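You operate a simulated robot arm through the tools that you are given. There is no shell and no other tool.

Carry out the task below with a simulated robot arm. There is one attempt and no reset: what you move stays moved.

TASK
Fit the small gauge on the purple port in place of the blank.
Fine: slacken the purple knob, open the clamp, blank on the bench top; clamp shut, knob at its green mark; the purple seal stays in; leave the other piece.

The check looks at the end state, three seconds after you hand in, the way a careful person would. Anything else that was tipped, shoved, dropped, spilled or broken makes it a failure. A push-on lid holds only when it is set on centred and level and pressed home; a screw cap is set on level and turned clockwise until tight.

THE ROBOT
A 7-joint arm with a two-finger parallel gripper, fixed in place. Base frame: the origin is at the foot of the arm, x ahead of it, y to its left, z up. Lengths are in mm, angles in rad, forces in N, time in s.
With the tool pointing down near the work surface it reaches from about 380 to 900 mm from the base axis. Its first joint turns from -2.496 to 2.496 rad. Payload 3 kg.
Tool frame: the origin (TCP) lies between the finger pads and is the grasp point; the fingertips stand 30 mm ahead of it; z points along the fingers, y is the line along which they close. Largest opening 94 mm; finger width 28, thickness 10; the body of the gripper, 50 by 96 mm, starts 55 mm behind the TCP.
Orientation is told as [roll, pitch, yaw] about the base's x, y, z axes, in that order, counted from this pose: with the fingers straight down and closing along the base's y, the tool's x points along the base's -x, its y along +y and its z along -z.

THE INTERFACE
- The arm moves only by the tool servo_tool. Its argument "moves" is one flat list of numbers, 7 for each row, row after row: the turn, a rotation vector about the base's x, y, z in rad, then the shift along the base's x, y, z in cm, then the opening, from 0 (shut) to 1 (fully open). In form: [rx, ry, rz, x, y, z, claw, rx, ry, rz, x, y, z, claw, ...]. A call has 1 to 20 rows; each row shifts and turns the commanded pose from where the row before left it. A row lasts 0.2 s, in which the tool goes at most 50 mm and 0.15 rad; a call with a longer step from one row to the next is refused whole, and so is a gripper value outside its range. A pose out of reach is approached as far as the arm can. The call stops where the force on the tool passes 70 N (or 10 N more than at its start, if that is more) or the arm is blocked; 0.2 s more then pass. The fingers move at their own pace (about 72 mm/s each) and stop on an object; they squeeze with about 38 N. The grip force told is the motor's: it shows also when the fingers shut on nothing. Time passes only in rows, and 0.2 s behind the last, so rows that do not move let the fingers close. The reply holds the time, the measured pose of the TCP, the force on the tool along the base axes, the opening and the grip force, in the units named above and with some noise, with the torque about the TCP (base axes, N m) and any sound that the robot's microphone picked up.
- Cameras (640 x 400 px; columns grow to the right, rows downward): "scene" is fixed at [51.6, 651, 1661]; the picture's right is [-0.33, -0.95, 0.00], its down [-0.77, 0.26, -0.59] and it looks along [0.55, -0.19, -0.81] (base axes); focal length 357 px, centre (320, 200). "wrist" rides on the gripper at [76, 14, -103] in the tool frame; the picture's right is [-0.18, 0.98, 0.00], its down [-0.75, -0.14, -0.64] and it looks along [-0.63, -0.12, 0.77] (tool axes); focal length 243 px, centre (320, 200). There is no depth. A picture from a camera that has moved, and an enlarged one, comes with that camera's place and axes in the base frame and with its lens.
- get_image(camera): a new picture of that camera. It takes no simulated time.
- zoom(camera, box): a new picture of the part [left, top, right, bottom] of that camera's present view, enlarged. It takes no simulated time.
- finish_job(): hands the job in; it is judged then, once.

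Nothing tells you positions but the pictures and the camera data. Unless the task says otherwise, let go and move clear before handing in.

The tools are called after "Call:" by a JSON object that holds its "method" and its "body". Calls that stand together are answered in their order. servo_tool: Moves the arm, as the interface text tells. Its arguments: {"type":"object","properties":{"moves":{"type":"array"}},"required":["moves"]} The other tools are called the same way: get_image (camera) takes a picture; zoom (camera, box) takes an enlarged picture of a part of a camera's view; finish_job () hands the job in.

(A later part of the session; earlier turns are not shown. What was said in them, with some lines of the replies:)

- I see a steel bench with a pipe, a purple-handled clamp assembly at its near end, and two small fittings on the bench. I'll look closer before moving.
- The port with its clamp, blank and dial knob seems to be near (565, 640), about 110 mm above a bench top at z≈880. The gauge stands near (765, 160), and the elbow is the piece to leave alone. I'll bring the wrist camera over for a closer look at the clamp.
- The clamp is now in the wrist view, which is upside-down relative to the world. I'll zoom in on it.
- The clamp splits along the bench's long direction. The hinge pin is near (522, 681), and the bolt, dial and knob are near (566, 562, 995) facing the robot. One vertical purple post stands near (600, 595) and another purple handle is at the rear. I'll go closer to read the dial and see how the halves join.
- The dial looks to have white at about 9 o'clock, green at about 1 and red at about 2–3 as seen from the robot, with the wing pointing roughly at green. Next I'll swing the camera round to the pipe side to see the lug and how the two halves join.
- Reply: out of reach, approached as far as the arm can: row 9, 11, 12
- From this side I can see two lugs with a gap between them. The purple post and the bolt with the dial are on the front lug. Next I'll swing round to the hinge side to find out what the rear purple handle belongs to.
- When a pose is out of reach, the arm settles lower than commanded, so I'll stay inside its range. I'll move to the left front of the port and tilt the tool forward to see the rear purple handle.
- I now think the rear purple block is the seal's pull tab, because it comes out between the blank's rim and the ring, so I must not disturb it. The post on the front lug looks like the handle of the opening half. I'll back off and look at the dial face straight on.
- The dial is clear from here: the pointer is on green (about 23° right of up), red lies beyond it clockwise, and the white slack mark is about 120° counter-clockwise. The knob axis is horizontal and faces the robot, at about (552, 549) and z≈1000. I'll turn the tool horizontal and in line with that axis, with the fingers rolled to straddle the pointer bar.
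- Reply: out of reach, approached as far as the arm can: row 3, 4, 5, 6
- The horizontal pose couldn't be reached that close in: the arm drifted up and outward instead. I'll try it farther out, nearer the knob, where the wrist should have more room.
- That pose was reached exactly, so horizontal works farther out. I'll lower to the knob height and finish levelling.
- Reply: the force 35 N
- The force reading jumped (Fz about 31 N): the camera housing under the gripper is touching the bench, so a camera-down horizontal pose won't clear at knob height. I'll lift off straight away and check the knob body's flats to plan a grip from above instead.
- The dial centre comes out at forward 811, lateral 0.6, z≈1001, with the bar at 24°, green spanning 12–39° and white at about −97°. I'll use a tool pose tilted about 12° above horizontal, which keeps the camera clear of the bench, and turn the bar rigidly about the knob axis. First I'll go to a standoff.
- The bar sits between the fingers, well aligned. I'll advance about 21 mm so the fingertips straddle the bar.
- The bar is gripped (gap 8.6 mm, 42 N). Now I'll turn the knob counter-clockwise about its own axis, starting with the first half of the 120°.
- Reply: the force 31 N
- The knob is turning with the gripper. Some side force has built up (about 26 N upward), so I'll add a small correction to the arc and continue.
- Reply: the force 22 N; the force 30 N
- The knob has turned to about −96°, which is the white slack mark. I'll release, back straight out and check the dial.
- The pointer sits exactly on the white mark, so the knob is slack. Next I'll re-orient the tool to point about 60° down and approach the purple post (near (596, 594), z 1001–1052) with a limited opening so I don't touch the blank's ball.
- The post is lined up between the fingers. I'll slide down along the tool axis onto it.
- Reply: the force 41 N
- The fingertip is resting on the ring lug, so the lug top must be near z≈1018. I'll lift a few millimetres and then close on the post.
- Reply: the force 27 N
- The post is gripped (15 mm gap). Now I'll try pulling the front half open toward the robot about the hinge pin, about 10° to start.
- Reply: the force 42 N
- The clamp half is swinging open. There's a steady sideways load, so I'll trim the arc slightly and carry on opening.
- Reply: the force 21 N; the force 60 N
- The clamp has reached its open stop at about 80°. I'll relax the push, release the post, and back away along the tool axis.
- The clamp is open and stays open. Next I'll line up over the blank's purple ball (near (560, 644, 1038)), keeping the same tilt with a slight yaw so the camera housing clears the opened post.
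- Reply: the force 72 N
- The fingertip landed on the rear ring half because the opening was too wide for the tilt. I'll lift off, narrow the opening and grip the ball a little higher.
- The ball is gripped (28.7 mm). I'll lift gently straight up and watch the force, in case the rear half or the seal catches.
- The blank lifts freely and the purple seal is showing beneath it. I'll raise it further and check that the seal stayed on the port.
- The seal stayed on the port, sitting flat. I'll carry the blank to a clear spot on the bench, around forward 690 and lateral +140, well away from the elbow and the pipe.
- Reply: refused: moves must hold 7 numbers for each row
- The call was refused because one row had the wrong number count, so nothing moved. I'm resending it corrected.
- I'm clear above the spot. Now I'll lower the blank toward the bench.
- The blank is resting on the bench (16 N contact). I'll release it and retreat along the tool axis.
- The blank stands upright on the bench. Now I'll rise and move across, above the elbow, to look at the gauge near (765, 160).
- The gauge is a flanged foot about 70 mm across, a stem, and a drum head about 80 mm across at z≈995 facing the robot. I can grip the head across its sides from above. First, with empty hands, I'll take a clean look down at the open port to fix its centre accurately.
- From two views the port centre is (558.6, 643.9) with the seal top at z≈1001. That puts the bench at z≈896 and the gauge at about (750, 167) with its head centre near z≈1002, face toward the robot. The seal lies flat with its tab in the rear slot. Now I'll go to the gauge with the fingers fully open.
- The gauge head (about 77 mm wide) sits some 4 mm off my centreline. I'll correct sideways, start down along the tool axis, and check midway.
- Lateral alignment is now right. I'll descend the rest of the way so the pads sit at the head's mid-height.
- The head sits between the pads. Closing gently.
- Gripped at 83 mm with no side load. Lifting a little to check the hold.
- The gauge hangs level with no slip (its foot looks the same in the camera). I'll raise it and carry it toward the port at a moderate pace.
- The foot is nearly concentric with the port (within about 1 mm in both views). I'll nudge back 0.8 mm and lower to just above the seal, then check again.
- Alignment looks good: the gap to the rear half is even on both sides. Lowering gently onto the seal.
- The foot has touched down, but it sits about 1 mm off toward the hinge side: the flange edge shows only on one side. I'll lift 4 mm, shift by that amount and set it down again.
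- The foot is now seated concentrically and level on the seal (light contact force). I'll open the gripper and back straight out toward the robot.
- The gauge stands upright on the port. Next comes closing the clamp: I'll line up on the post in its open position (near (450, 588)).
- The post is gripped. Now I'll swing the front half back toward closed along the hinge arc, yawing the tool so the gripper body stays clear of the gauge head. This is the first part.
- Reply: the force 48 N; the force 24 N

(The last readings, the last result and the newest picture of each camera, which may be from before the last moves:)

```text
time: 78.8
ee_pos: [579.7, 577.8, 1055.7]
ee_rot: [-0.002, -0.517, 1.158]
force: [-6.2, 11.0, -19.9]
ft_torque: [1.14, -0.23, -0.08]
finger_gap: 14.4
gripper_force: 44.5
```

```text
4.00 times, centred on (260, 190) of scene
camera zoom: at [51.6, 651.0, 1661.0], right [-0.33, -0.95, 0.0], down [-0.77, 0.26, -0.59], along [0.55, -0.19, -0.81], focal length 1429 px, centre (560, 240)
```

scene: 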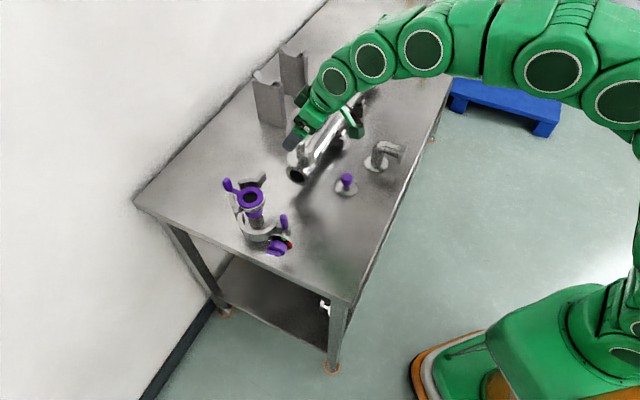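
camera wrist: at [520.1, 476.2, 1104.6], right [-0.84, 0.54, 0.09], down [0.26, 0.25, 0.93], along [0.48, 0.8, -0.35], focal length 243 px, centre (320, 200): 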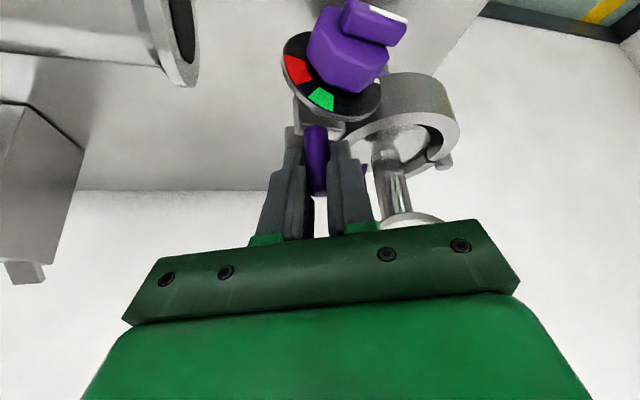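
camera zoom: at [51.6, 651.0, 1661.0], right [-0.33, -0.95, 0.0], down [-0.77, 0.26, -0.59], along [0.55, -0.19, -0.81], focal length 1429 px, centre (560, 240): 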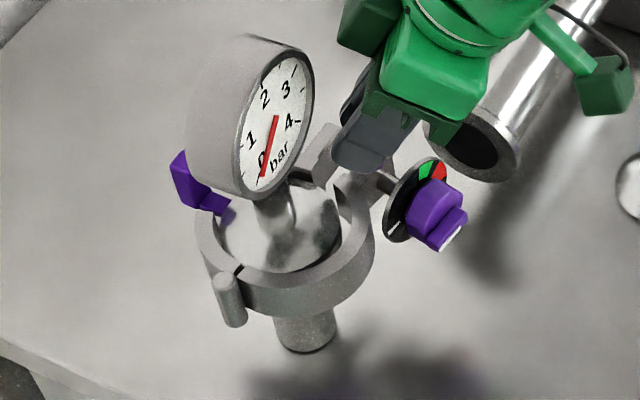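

The ring is nearly around the flange and the gripper is clear of the head. I'll do the last few degrees slowly, watching the force.

Call:
{"method": "servo_tool", "body": {"moves": [0, 0, 0.03, 0.62, 0.43, -0.05, 0, 0, 0, 0.02, 0.5, 0.38, 0, 0]}}

Call:
{"method": "zoom", "body": {"camera": "wrist", "box": [240, 60, 440, 240]}}

Call:
{"method": "zoom", "body": {"camera": "scene", "box": [210, 140, 310, 240]}}

```text
time: 79.4
ee_pos: [588.9, 585.0, 1054.7]
ee_rot: [-0.002, -0.518, 1.209]
force: [-2.1, -0.4, -15.7]
ft_torque: [-0.4, 0.76, 0.12]
finger_gap: 14.5
gripper_force: 44.7
```

```text
2.22 times, centred on (340, 150) of wrist
camera zoom: at [536.7, 480.9, 1104.7], right [-0.86, 0.5, 0.09], down [0.25, 0.26, 0.93], along [0.44, 0.83, -0.35], focal length 539 px, centre (276, 311)
```

zoom: 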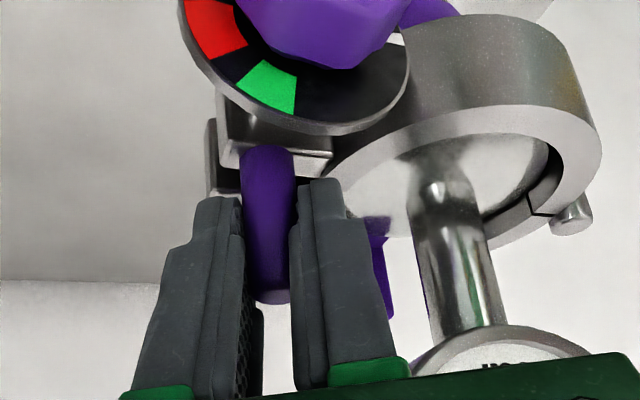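

```text
4.00 times, centred on (260, 190) of scene
camera zoom: at [51.6, 651.0, 1661.0], right [-0.33, -0.95, 0.0], down [-0.77, 0.26, -0.59], along [0.55, -0.19, -0.81], focal length 1429 px, centre (560, 240)
```

zoom: 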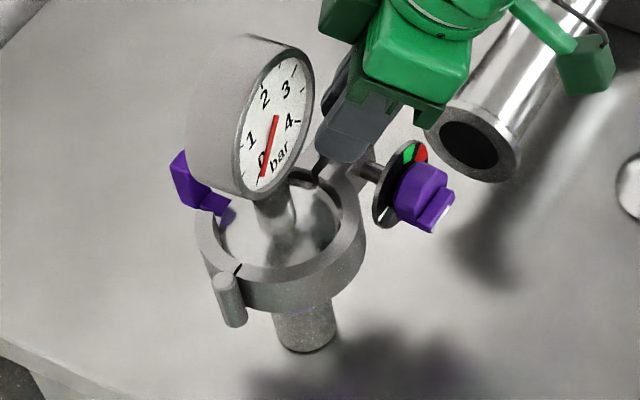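

Call:
{"method": "servo_tool", "body": {"moves": [0, 0, 0.01, 0.24, 0.2, 0, 0, 0, 0, 0, 0.17, 0.15, 0, 0, 0, 0, 0, 0.14, 0.13, 0, 0]}}

Call:
{"method": "zoom", "body": {"camera": "wrist", "box": [240, 60, 440, 240]}}

Call:
{"method": "zoom", "body": {"camera": "scene", "box": [220, 150, 300, 220]}}

```text
time: 80.2
ee_pos: [595.5, 589.5, 1055.0]
ee_rot: [-0.002, -0.518, 1.218]
force: [-15.5, -23.7, -10.5]
ft_torque: [-0.02, 0.35, 0.14]
finger_gap: 14.1
gripper_force: 45.3
```

```text
2.22 times, centred on (340, 150) of wrist
camera zoom: at [542.5, 484.4, 1105.0], right [-0.87, 0.49, 0.09], down [0.25, 0.27, 0.93], along [0.43, 0.83, -0.35], focal length 539 px, centre (276, 311)
```

zoom: 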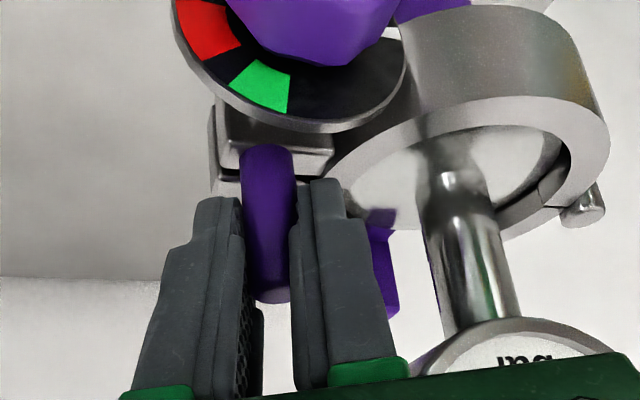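

```text
5.71 times, centred on (260, 185) of scene
camera zoom: at [51.6, 651.0, 1661.0], right [-0.33, -0.95, 0.0], down [-0.77, 0.26, -0.59], along [0.55, -0.19, -0.81], focal length 2042 px, centre (663, 286)
```

zoom: 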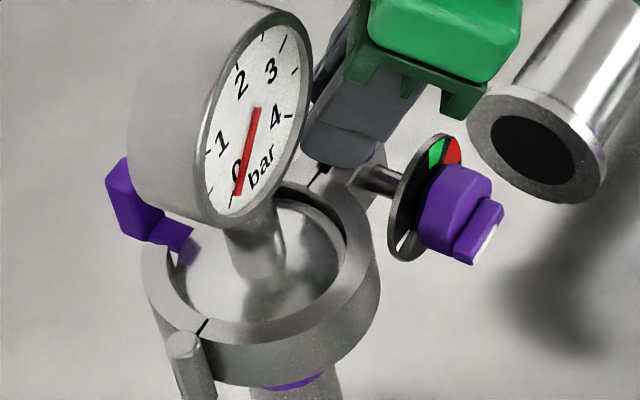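

The ring is closed: it's resisting with about 28 N, and the dial is back where it started in the scene view. I'll give one small extra nudge, release the post and retreat.

Call:
{"method": "servo_tool", "body": {"moves": [0, 0, 0, 0.06, 0.06, 0, 0, 0, 0, 0, 0, 0, 0, 0, 0, 0, 0, -0.05, -0.05, 0, 0.2, 0, 0, 0, 0, 0, 0, 0.33, 0, 0, 0, 0, 0, 0, 0.33, 0, 0, 0, -0.34, -0.94, 1.73, 0.33, 0, 0, 0, -0.5, -1.4, 2.6, 0.33, 0, 0, 0, -0.5, -1.8, 2.0, 0.33, 0, 0, 0, -0.5, -2.5, 1.0, 0.33]}}

Call:
{"method": "get_image", "body": {"camera": "wrist"}}

Call:
{"method": "zoom", "body": {"camera": "scene", "box": [220, 150, 300, 220]}}

```text
time: 82.2
ee_pos: [575.8, 524.1, 1128.8]
ee_rot: [-0.002, -0.521, 1.219]
force: [-0.5, 0.2, -0.2]
ft_torque: [-0.01, 0.02, 0.0]
finger_gap: 30.9
gripper_force: 0.0
```

```text
taken
camera wrist: at [522.2, 418.6, 1179.2], right [-0.87, 0.49, 0.09], down [0.25, 0.27, 0.93], along [0.43, 0.83, -0.35], focal length 243 px, centre (320, 200)
```

wrist: 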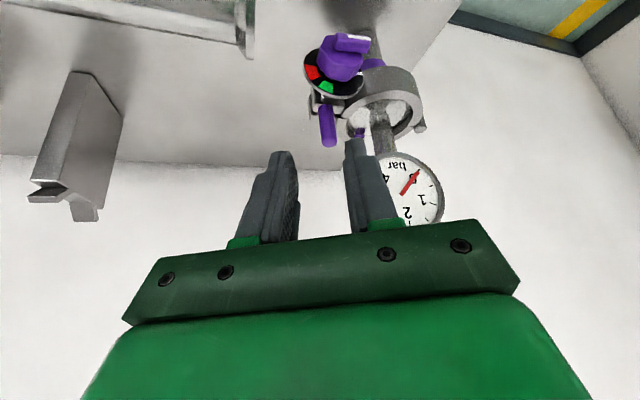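

```text
5.71 times, centred on (260, 185) of scene
camera zoom: at [51.6, 651.0, 1661.0], right [-0.33, -0.95, 0.0], down [-0.77, 0.26, -0.59], along [0.55, -0.19, -0.81], focal length 2042 px, centre (663, 286)
```

zoom: 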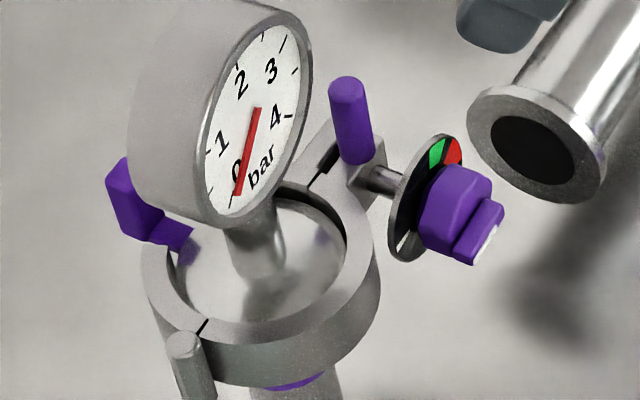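

The clamp is closed. To tighten, I'll set up the same tilted-horizontal tool pose as before, now rolled to match the bar at the white mark, starting from a standoff.

Call:
{"method": "servo_tool", "body": {"moves": [0, 0, -0.1447, -2.8, -0.85, 0, 0.6, 0, 0, -0.1447, -2.8, -0.85, 0, 0.6, 0, 0, -0.1447, -2.8, -0.85, 0, 0.6, 0.0849, -0.0849, 0, 0, 0, -0.6, 0.6, 0.0849, -0.0849, 0, 0, 0, -0.6, 0.6, 0.0849, -0.0849, 0, 0, 0, -0.6, 0.6, 0.0849, -0.0849, 0, 0, 0, -0.6, 0.6, 0.0849, -0.0849, 0, 0, 0, -0.6, 0.6, 0.0849, -0.0849, 0, 0, 0, -0.6, 0.6, 0.0849, -0.0849, 0, 0, 0, -0.6, 0.6]}}

Call:
{"method": "get_image", "body": {"camera": "wrist"}}

```text
time: 84.4
ee_pos: [492.7, 498.0, 1085.1]
ee_rot: [-0.001, -1.361, 0.784]
force: [-0.3, -0.7, -0.2]
ft_torque: [0.0, 0.0, 0.01]
finger_gap: 56.6
gripper_force: 0.1
```

```text
taken
camera wrist: at [401.2, 426.4, 1031.6], right [-0.67, 0.72, 0.18], down [-0.23, -0.43, 0.87], along [0.71, 0.54, 0.46], focal length 243 px, centre (320, 200)
```

wrist: 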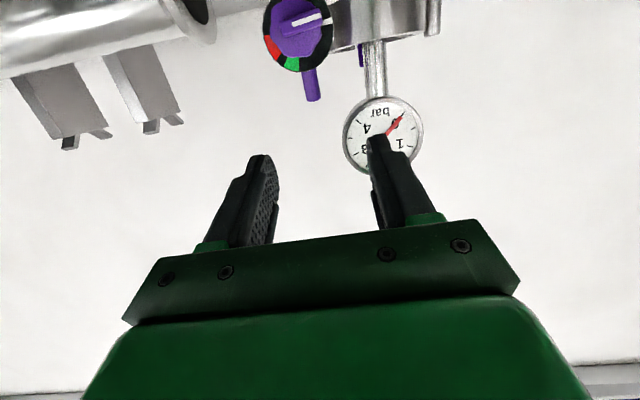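

Call:
{"method": "servo_tool", "body": {"moves": [-0.0912, -0.0912, 0, 0, 0, -0.4, 0.6, -0.0912, -0.0912, 0, 0, 0, -0.4, 0.6, -0.0912, -0.0912, 0, 0, 0, -0.4, 0.6, -0.0912, -0.0912, 0, 0, 0, -0.5, 0.6, -0.0912, -0.0912, 0, 0, 0, -0.6, 0.6, -0.0912, -0.0912, 0, 0, 0, -0.7, 0.6, -0.0912, -0.0912, 0, 0, 0, -0.8, 0.6, -0.0912, -0.0912, 0, 0, 0, -0.8, 0.6, -0.0912, -0.0912, 0, 0, 0, -0.8, 0.6, -0.0912, -0.0912, 0, 0, 0, -0.8, 0.6, -0.0912, -0.0912, 0, 0, 0, -0.8, 0.6, -0.0912, -0.0912, 0, 0, 0, -0.8, 0.6, -0.0912, -0.0912, 0, 0, 0, -0.6, 0.6]}}

Call:
{"method": "get_image", "body": {"camera": "wrist"}}

Call:
{"method": "zoom", "body": {"camera": "wrist", "box": [240, 70, 400, 230]}}

Call:
{"method": "zoom", "body": {"camera": "scene", "box": [220, 140, 380, 240]}}

```text
time: 87.2
ee_pos: [493.1, 496.9, 1005.4]
ee_rot: [-1.605, 0.104, 2.142]
force: [-0.5, 0.5, -0.2]
ft_torque: [0.02, 0.0, 0.01]
finger_gap: 56.3
gripper_force: 0.0
```

```text
taken
camera wrist: at [451.6, 377.7, 995.3], right [-0.02, 0.09, -1.0], down [-0.96, 0.29, 0.04], along [0.29, 0.95, 0.08], focal length 243 px, centre (320, 200)
```

wrist: 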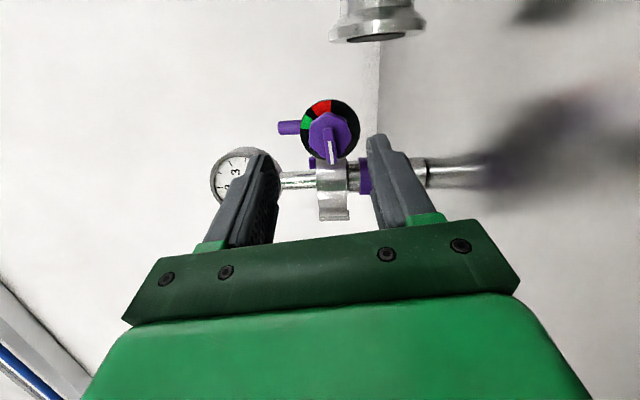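

```text
2.50 times, centred on (320, 150) of wrist
camera zoom: at [451.6, 377.7, 995.3], right [-0.02, 0.09, -1.0], down [-0.96, 0.29, 0.04], along [0.29, 0.95, 0.08], focal length 606 px, centre (320, 325)
```

zoom: 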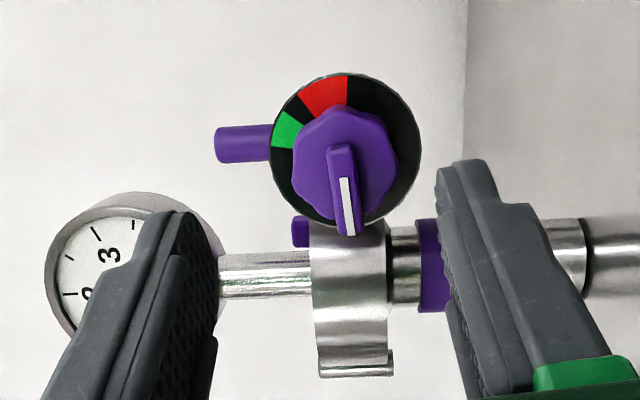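

```text
4.00 times, centred on (300, 190) of scene
camera zoom: at [51.6, 651.0, 1661.0], right [-0.33, -0.95, 0.0], down [-0.77, 0.26, -0.59], along [0.55, -0.19, -0.81], focal length 1429 px, centre (400, 240)
```

zoom: 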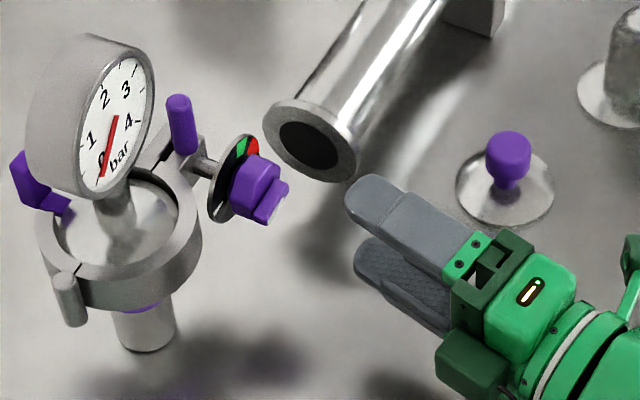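

The bar is between the fingers and already aligned with them. Advancing to just in front of the bar.

Call:
{"method": "servo_tool", "body": {"moves": [0, 0, 0, 0.77, 0.92, -0.2, 0.5, 0, 0, 0, 0.77, 0.92, -0.1, 0.5, 0, 0, 0, 0.77, 0.92, -0.1, 0.4]}}

Call:
{"method": "zoom", "body": {"camera": "wrist", "box": [240, 70, 400, 230]}}

```text
time: 88.0
ee_pos: [514.2, 526.2, 996.9]
ee_rot: [-1.597, 0.105, 2.144]
force: [-0.1, 0.1, 0.7]
ft_torque: [-0.01, -0.02, 0.0]
finger_gap: 37.6
gripper_force: 0.1
```

```text
2.50 times, centred on (320, 150) of wrist
camera zoom: at [473.1, 405.5, 987.6], right [-0.02, 0.08, -1.0], down [-0.96, 0.29, 0.04], along [0.29, 0.95, 0.07], focal length 606 px, centre (320, 325)
```

zoom: 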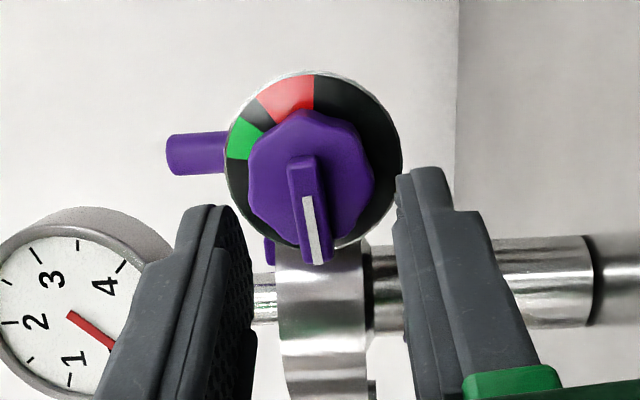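

Call:
{"method": "servo_tool", "body": {"moves": [0, 0, 0, 0.2, 0.15, 0.35, 0.4, 0, 0, 0, 0.4, 0.35, 0.05, 0.4, 0, 0, 0, 0.4, 0.38, 0, 0.4]}}

Call:
{"method": "zoom", "body": {"camera": "wrist", "box": [240, 70, 400, 230]}}

Call:
{"method": "zoom", "body": {"camera": "scene", "box": [240, 150, 340, 230]}}

```text
time: 88.8
ee_pos: [526.0, 535.9, 1001.3]
ee_rot: [-1.596, 0.104, 2.142]
force: [-0.3, 0.2, 0.3]
ft_torque: [0.01, 0.0, -0.03]
finger_gap: 37.6
gripper_force: 0.0
```

```text
2.50 times, centred on (320, 150) of wrist
camera zoom: at [483.2, 414.5, 991.6], right [-0.02, 0.08, -1.0], down [-0.96, 0.29, 0.05], along [0.29, 0.95, 0.07], focal length 606 px, centre (320, 325)
```

zoom: 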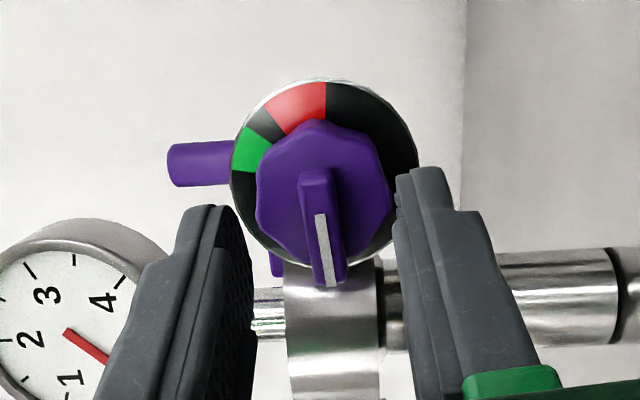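

```text
5.00 times, centred on (290, 190) of scene
camera zoom: at [51.6, 651.0, 1661.0], right [-0.33, -0.95, 0.0], down [-0.77, 0.26, -0.59], along [0.55, -0.19, -0.81], focal length 1787 px, centre (470, 250)
```

zoom: 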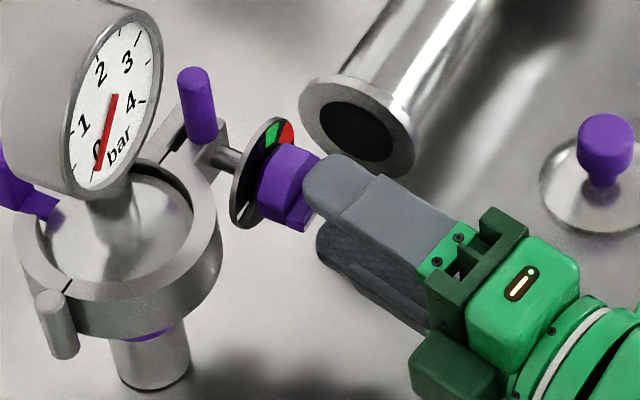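

Call:
{"method": "servo_tool", "body": {"moves": [0, 0, 0, 0.17, 0.17, -0.03, 0.4, 0, 0, 0, 0.16, 0.16, -0.03, 0.4, 0, 0, 0, 0, 0, 0, 0.15, 0, 0, 0, 0, 0, 0, 0, 0, 0, 0, 0, 0, 0, 0, 0, 0, 0, 0, 0, 0, 0]}}

Call:
{"method": "zoom", "body": {"camera": "wrist", "box": [240, 70, 400, 230]}}

```text
time: 90.2
ee_pos: [529.2, 537.5, 1001.8]
ee_rot: [-1.595, 0.105, 2.142]
force: [1.0, 2.9, 0.4]
ft_torque: [0.17, 0.15, -0.23]
finger_gap: 8.4
gripper_force: 42.6
```

```text
2.50 times, centred on (320, 150) of wrist
camera zoom: at [486.7, 417.6, 991.2], right [-0.02, 0.08, -1.0], down [-0.96, 0.29, 0.05], along [0.29, 0.95, 0.07], focal length 606 px, centre (320, 325)
```

zoom: 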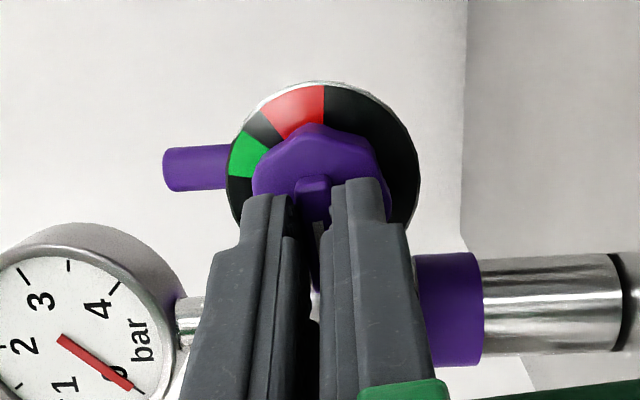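

The bar is gripped with almost no side load. Now I'll turn clockwise about the refined axis, starting with the first half.

Call:
{"method": "servo_tool", "body": {"moves": [0.0937, 0.0937, 0, -0.001, 0.001, 0.111, 0, 0.0937, 0.0937, 0, 0.009, -0.009, 0.109, 0, 0.0937, 0.0937, 0, 0.019, -0.019, 0.107, 0, 0.0937, 0.0937, 0, 0.029, -0.029, 0.103, 0, 0.0937, 0.0937, 0, 0.038, -0.038, 0.096, 0, 0.0937, 0.0937, 0, 0.047, -0.047, 0.088, 0, 0.0937, 0.0937, 0, 0.054, -0.054, 0.078, 0, 0.0937, 0.0937, 0, 0.062, -0.062, 0.068, 0]}}

Call:
{"method": "zoom", "body": {"camera": "wrist", "box": [240, 70, 400, 230]}}

Call:
{"method": "zoom", "body": {"camera": "scene", "box": [220, 140, 340, 230]}}

```text
time: 92.0
ee_pos: [531.1, 535.8, 1008.8]
ee_rot: [-1.285, -0.924, 1.999]
force: [-2.7, 4.5, 0.3]
ft_torque: [0.2, -0.14, 0.33]
finger_gap: 8.5
gripper_force: 42.0
```

```text
2.50 times, centred on (320, 150) of wrist
camera zoom: at [463.5, 440.0, 956.4], right [-0.61, 0.67, -0.42], down [-0.61, -0.06, 0.79], along [0.51, 0.74, 0.44], focal length 606 px, centre (320, 325)
```

zoom: 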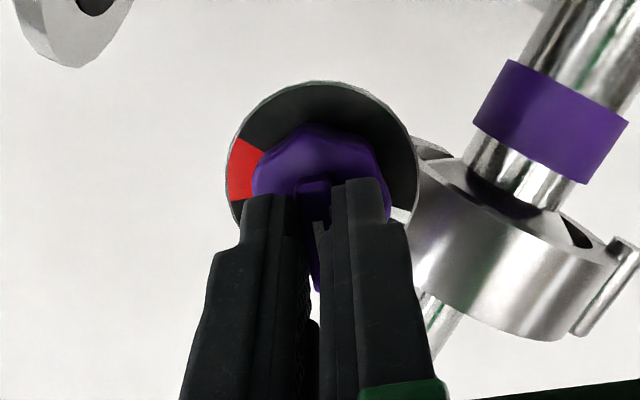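

```text
4.44 times, centred on (280, 185) of scene
camera zoom: at [51.6, 651.0, 1661.0], right [-0.33, -0.95, 0.0], down [-0.77, 0.26, -0.59], along [0.55, -0.19, -0.81], focal length 1588 px, centre (498, 267)
```

zoom: 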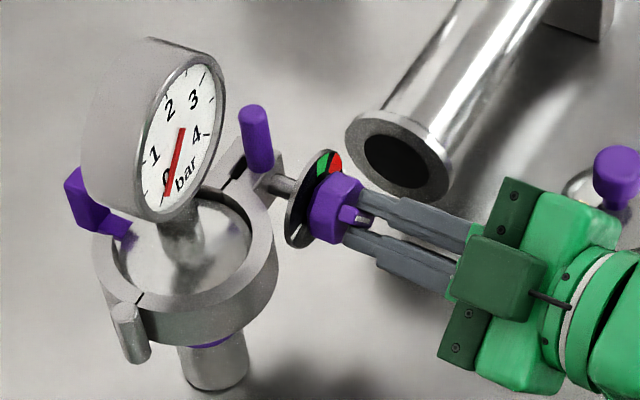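

Call:
{"method": "servo_tool", "body": {"moves": [0.0937, 0.0937, 0, 0.067, -0.067, 0.056, 0, 0.0937, 0.0937, 0, 0.071, -0.071, 0.042, 0, 0.0937, 0.0937, 0, 0.076, -0.076, 0.029, 0, 0.0937, 0.0937, 0, 0.077, -0.077, 0.014, 0, 0.0937, 0.0937, 0, 0.078, -0.078, 0, 0, 0.0937, 0.0937, 0, 0.077, -0.077, -0.015, 0]}}

Call:
{"method": "zoom", "body": {"camera": "wrist", "box": [240, 70, 400, 230]}}

Call:
{"method": "zoom", "body": {"camera": "scene", "box": [220, 140, 340, 230]}}

```text
time: 93.4
ee_pos: [536.6, 531.2, 1010.8]
ee_rot: [0.717, -1.295, 0.084]
force: [0.8, 5.0, 7.2]
ft_torque: [0.71, -0.66, -0.09]
finger_gap: 8.5
gripper_force: 42.7
```

```text
2.50 times, centred on (320, 150) of wrist
camera zoom: at [438.3, 465.8, 959.8], right [-0.63, 0.69, 0.35], down [-0.13, -0.54, 0.83], along [0.76, 0.48, 0.43], focal length 606 px, centre (320, 325)
```

zoom: 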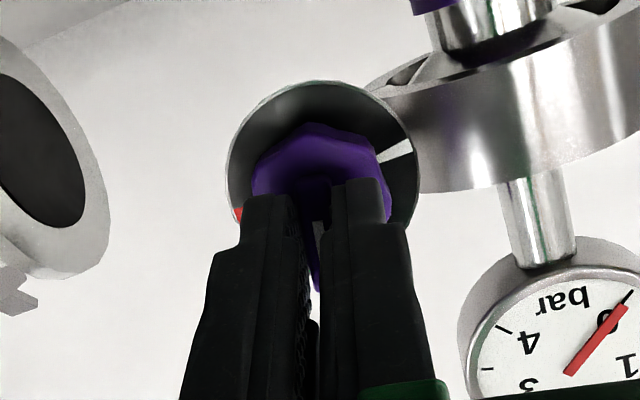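

```text
4.44 times, centred on (280, 185) of scene
camera zoom: at [51.6, 651.0, 1661.0], right [-0.33, -0.95, 0.0], down [-0.77, 0.26, -0.59], along [0.55, -0.19, -0.81], focal length 1588 px, centre (498, 267)
```

zoom: 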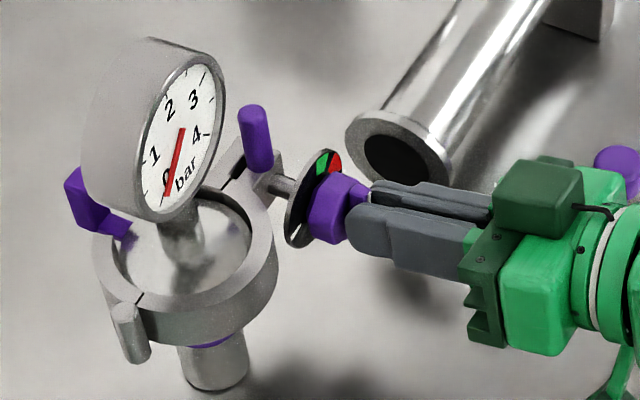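

Call:
{"method": "servo_tool", "body": {"moves": [0.0937, 0.0937, 0, 0.075, -0.075, -0.029, 0, 0.0925, 0.0925, 0, 0.072, -0.072, -0.043, 0, 0, 0, 0, 0, 0, 0, 0]}}

Call:
{"method": "zoom", "body": {"camera": "wrist", "box": [240, 70, 400, 230]}}

```text
time: 94.2
ee_pos: [537.8, 530.4, 1010.8]
ee_rot: [1.154, -1.085, -0.323]
force: [-2.1, 1.5, 16.3]
ft_torque: [0.03, 0.06, 0.3]
finger_gap: 8.5
gripper_force: 42.5
```

```text
2.50 times, centred on (320, 150) of wrist
camera zoom: at [431.4, 472.7, 967.0], right [-0.55, 0.6, 0.58], down [0.02, -0.69, 0.73], along [0.84, 0.41, 0.36], focal length 606 px, centre (320, 325)
```

zoom: 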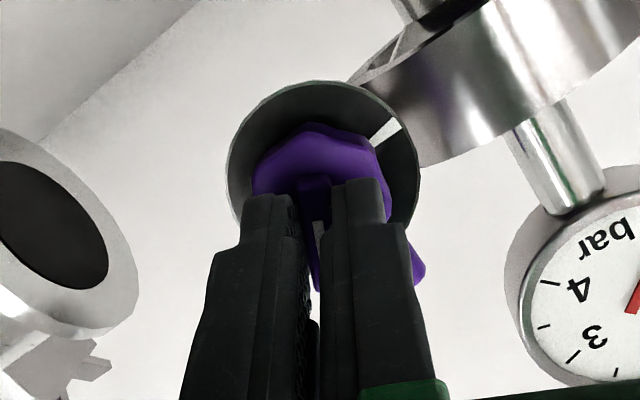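

The tool angle matches the original green position. I'll release, back straight out and inspect the dial.

Call:
{"method": "servo_tool", "body": {"moves": [0, 0, 0, 0, 0, 0, 0.3, 0, 0, 0, 0, 0, 0, 0.4, 0, 0, 0, 0, 0, 0, 0.4, 0, 0, 0, -1.0, -1.0, 0.1, 0.4, 0, 0, 0, -1.5, -1.5, 0.2, 0.4, 0, 0, 0, -1.5, -1.5, 0.3, 0.6]}}

Call:
{"method": "get_image", "body": {"camera": "wrist"}}

Call:
{"method": "zoom", "body": {"camera": "wrist", "box": [260, 60, 380, 180]}}

Call:
{"method": "zoom", "body": {"camera": "scene", "box": [220, 140, 340, 230]}}

```text
time: 95.6
ee_pos: [506.3, 497.1, 1014.4]
ee_rot: [1.149, -1.085, -0.318]
force: [0.1, 0.3, 0.4]
ft_torque: [0.0, -0.01, 0.01]
finger_gap: 56.3
gripper_force: 0.1
out of reach, approached as far as the arm can: row 6
```

```text
taken
camera wrist: at [398.8, 439.5, 971.0], right [-0.54, 0.6, 0.58], down [0.02, -0.68, 0.73], along [0.84, 0.41, 0.36], focal length 243 px, centre (320, 200)
```

wrist: 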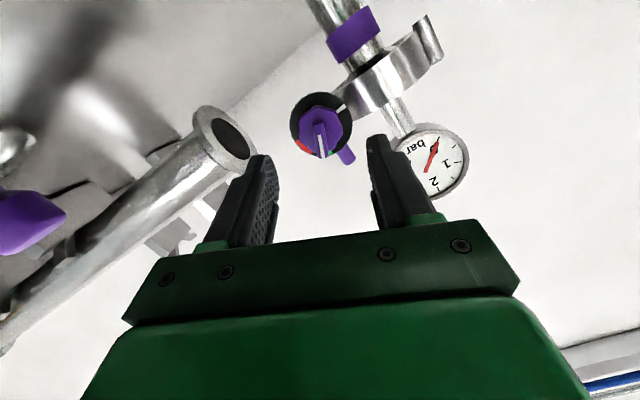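

```text
3.33 times, centred on (320, 120) of wrist
camera zoom: at [398.8, 439.5, 971.0], right [-0.54, 0.6, 0.58], down [0.02, -0.68, 0.73], along [0.84, 0.41, 0.36], focal length 809 px, centre (320, 467)
```

zoom: 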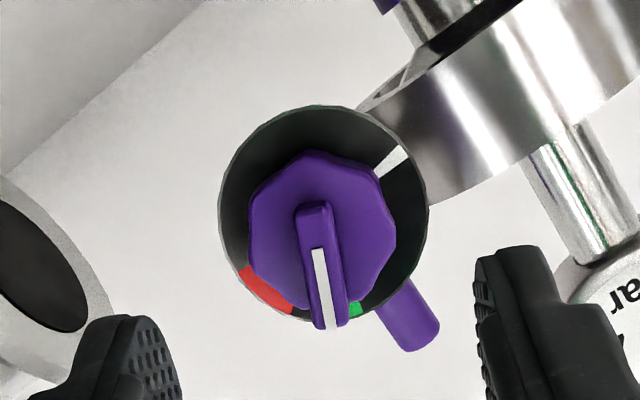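

```text
4.44 times, centred on (280, 185) of scene
camera zoom: at [51.6, 651.0, 1661.0], right [-0.33, -0.95, 0.0], down [-0.77, 0.26, -0.59], along [0.55, -0.19, -0.81], focal length 1588 px, centre (498, 267)
```

zoom: 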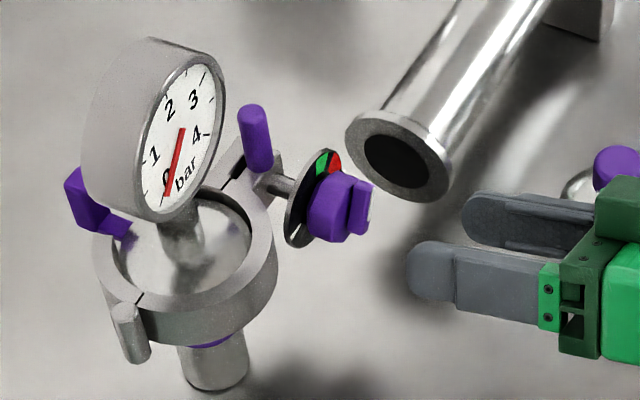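

Call:
{"method": "servo_tool", "body": {"moves": [-0.0778, -0.0778, 0, 0, 0, 0.4, 0.6, -0.0778, -0.0778, 0, 0, 0, 0.4, 0.8, -0.0778, -0.0778, 0, 0, 0, 0.4, 1, -0.0778, -0.0778, 0, 0, 0, 0.4, 1, -0.081, 0.081, 0, 0.05, 0.2, 0, 1, -0.081, 0.081, 0, 0.05, 0.2, 0, 1, -0.081, 0.081, 0, 0.05, 0.2, 0, 1, -0.081, 0.081, 0, 0.05, 0.2, 0, 1, -0.081, 0.081, 0, 0.05, 0.2, 0, 1]}}

Call:
{"method": "zoom", "body": {"camera": "wrist", "box": [270, 130, 370, 230]}}

Call:
{"method": "get_image", "body": {"camera": "wrist"}}

```text
time: 97.6
ee_pos: [508.3, 506.6, 1031.1]
ee_rot: [0.0, -0.787, 0.781]
force: [0.0, 0.1, -0.4]
ft_torque: [0.01, -0.01, 0.01]
finger_gap: 94.1
gripper_force: 0.1
```

```text
4.00 times, centred on (320, 180) of wrist
camera zoom: at [409.3, 428.4, 1048.3], right [-0.6, 0.79, 0.13], down [0.16, -0.04, 0.99], along [0.78, 0.61, -0.1], focal length 970 px, centre (320, 280)
```

zoom: 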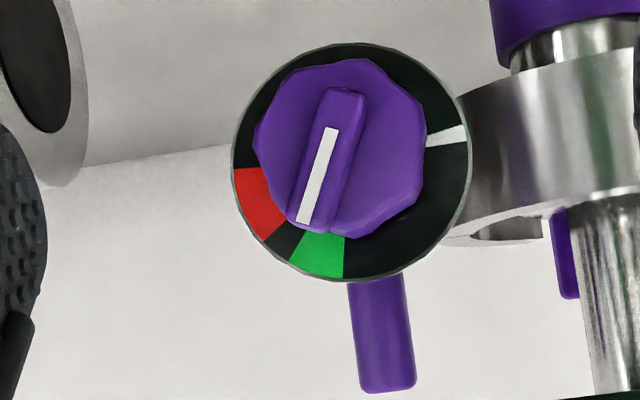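

```text
taken
camera wrist: at [409.3, 428.4, 1048.3], right [-0.6, 0.79, 0.13], down [0.16, -0.04, 0.99], along [0.78, 0.61, -0.1], focal length 243 px, centre (320, 200)
```

wrist: 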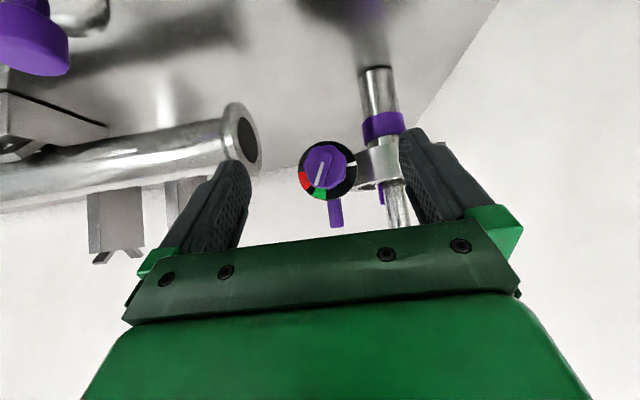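

The pointer sits in the middle of green, at the same angle as at the start. I'll move the arm well clear and do a final check of everything.

Call:
{"method": "servo_tool", "body": {"moves": [0, 0, 0, -1.5, -1.5, 1.5, 1, 0, 0, 0, -2.0, -2.0, 3.0, 1, -0.08, 0.08, 0, -2.0, -2.0, 3.5, 1, -0.08, 0.08, 0, -2.0, -2.0, 3.5, 1, -0.08, 0.08, 0, -2.0, -2.0, 3.5, 1, -0.08, 0.08, 0, -1.5, -2.0, 3.0, 1, -0.08, 0.08, 0, -1.0, -2.0, 2.0, 1]}}

Call:
{"method": "get_image", "body": {"camera": "scene"}}

Call:
{"method": "zoom", "body": {"camera": "scene", "box": [215, 145, 305, 225]}}

Call:
{"method": "zoom", "body": {"camera": "scene", "box": [320, 70, 440, 210]}}

Call:
{"method": "get_image", "body": {"camera": "wrist"}}

```text
time: 99.2
ee_pos: [387.8, 373.2, 1230.6]
ee_rot: [-0.003, -0.22, 0.785]
force: [0.1, 0.2, 0.4]
ft_torque: [-0.02, 0.01, 0.03]
finger_gap: 93.9
gripper_force: 0.1
```

```text
taken
```

scene: 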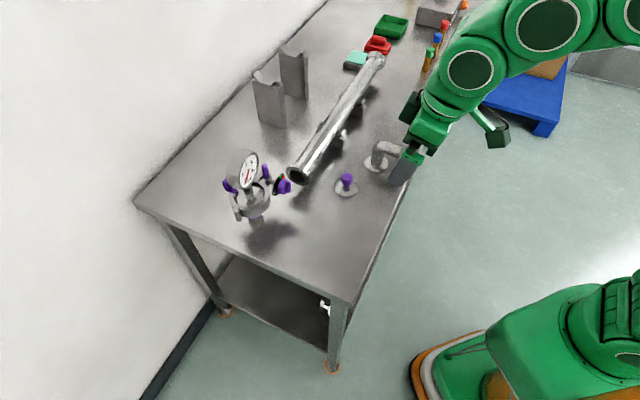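

```text
5.00 times, centred on (260, 185) of scene
camera zoom: at [51.6, 651.0, 1661.0], right [-0.33, -0.95, 0.0], down [-0.77, 0.26, -0.59], along [0.55, -0.19, -0.81], focal length 1787 px, centre (620, 275)
```

zoom: 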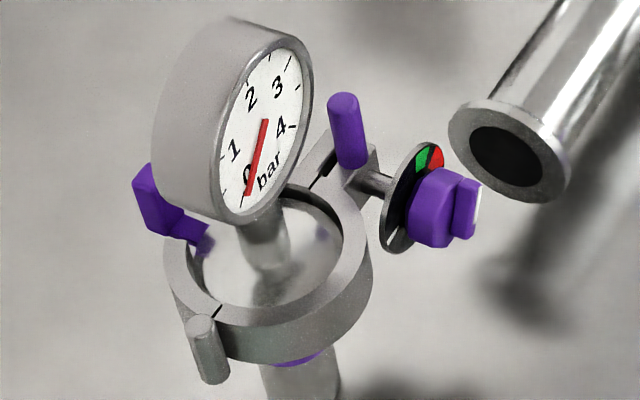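

```text
2.86 times, centred on (380, 140) of scene
camera zoom: at [51.6, 651.0, 1661.0], right [-0.33, -0.95, 0.0], down [-0.77, 0.26, -0.59], along [0.55, -0.19, -0.81], focal length 1021 px, centre (149, 371)
```

zoom: 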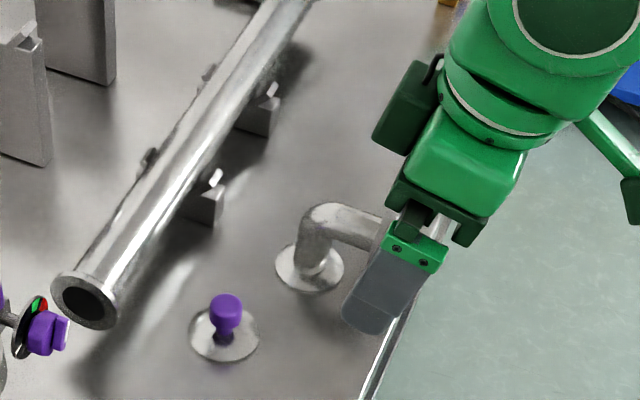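

```text
taken
camera wrist: at [311.7, 316.0, 1313.9], right [-0.57, 0.82, 0.04], down [0.52, 0.32, 0.79], along [0.64, 0.47, -0.61], focal length 243 px, centre (320, 200)
```

wrist: 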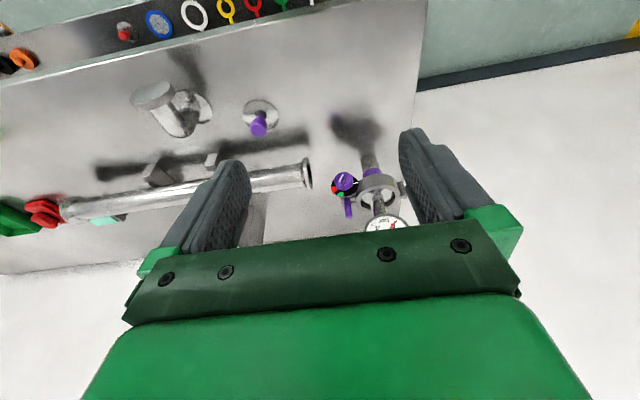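

Final check:
- **Gauge:** it stands upright and seated inside the closed clamp.
- **Knob:** the pointer is centred on green.
- **Seal:** its tab is in its original place.
- **Blank:** it stands upright on the bench.
- **Other items:** the elbow and everything else look undisturbed.

The arm is clear, so I'm handing in.

Call:
{"method": "finish_job", "body": {}}

```text
The job is handed in.
```

I fitted the gauge on the purple port in place of the blank and handed the job in. I haven't seen the check's result.

- **Gauge:** it is upright and centred on the seal, inside the closed clamp.
- **Knob:** I slackened it to the white mark to open the clamp, then turned it back. The pointer is in the middle of the green mark, at the same angle as at the start.
- **Seal:** it stayed on the port throughout, with its tab in its original place.
- **Blank:** it stands upright on the bench top, clear of everything else.
- **Other piece:** the elbow was not touched.

There were three unintended contacts along the way, none with visible effect:
- The camera housing under the gripper pressed on the bench at about 31 N.
- A fingertip landed on the clamp ring's lug at about 40 N.
- A fingertip landed on the rear half of the ring at about 70 N.
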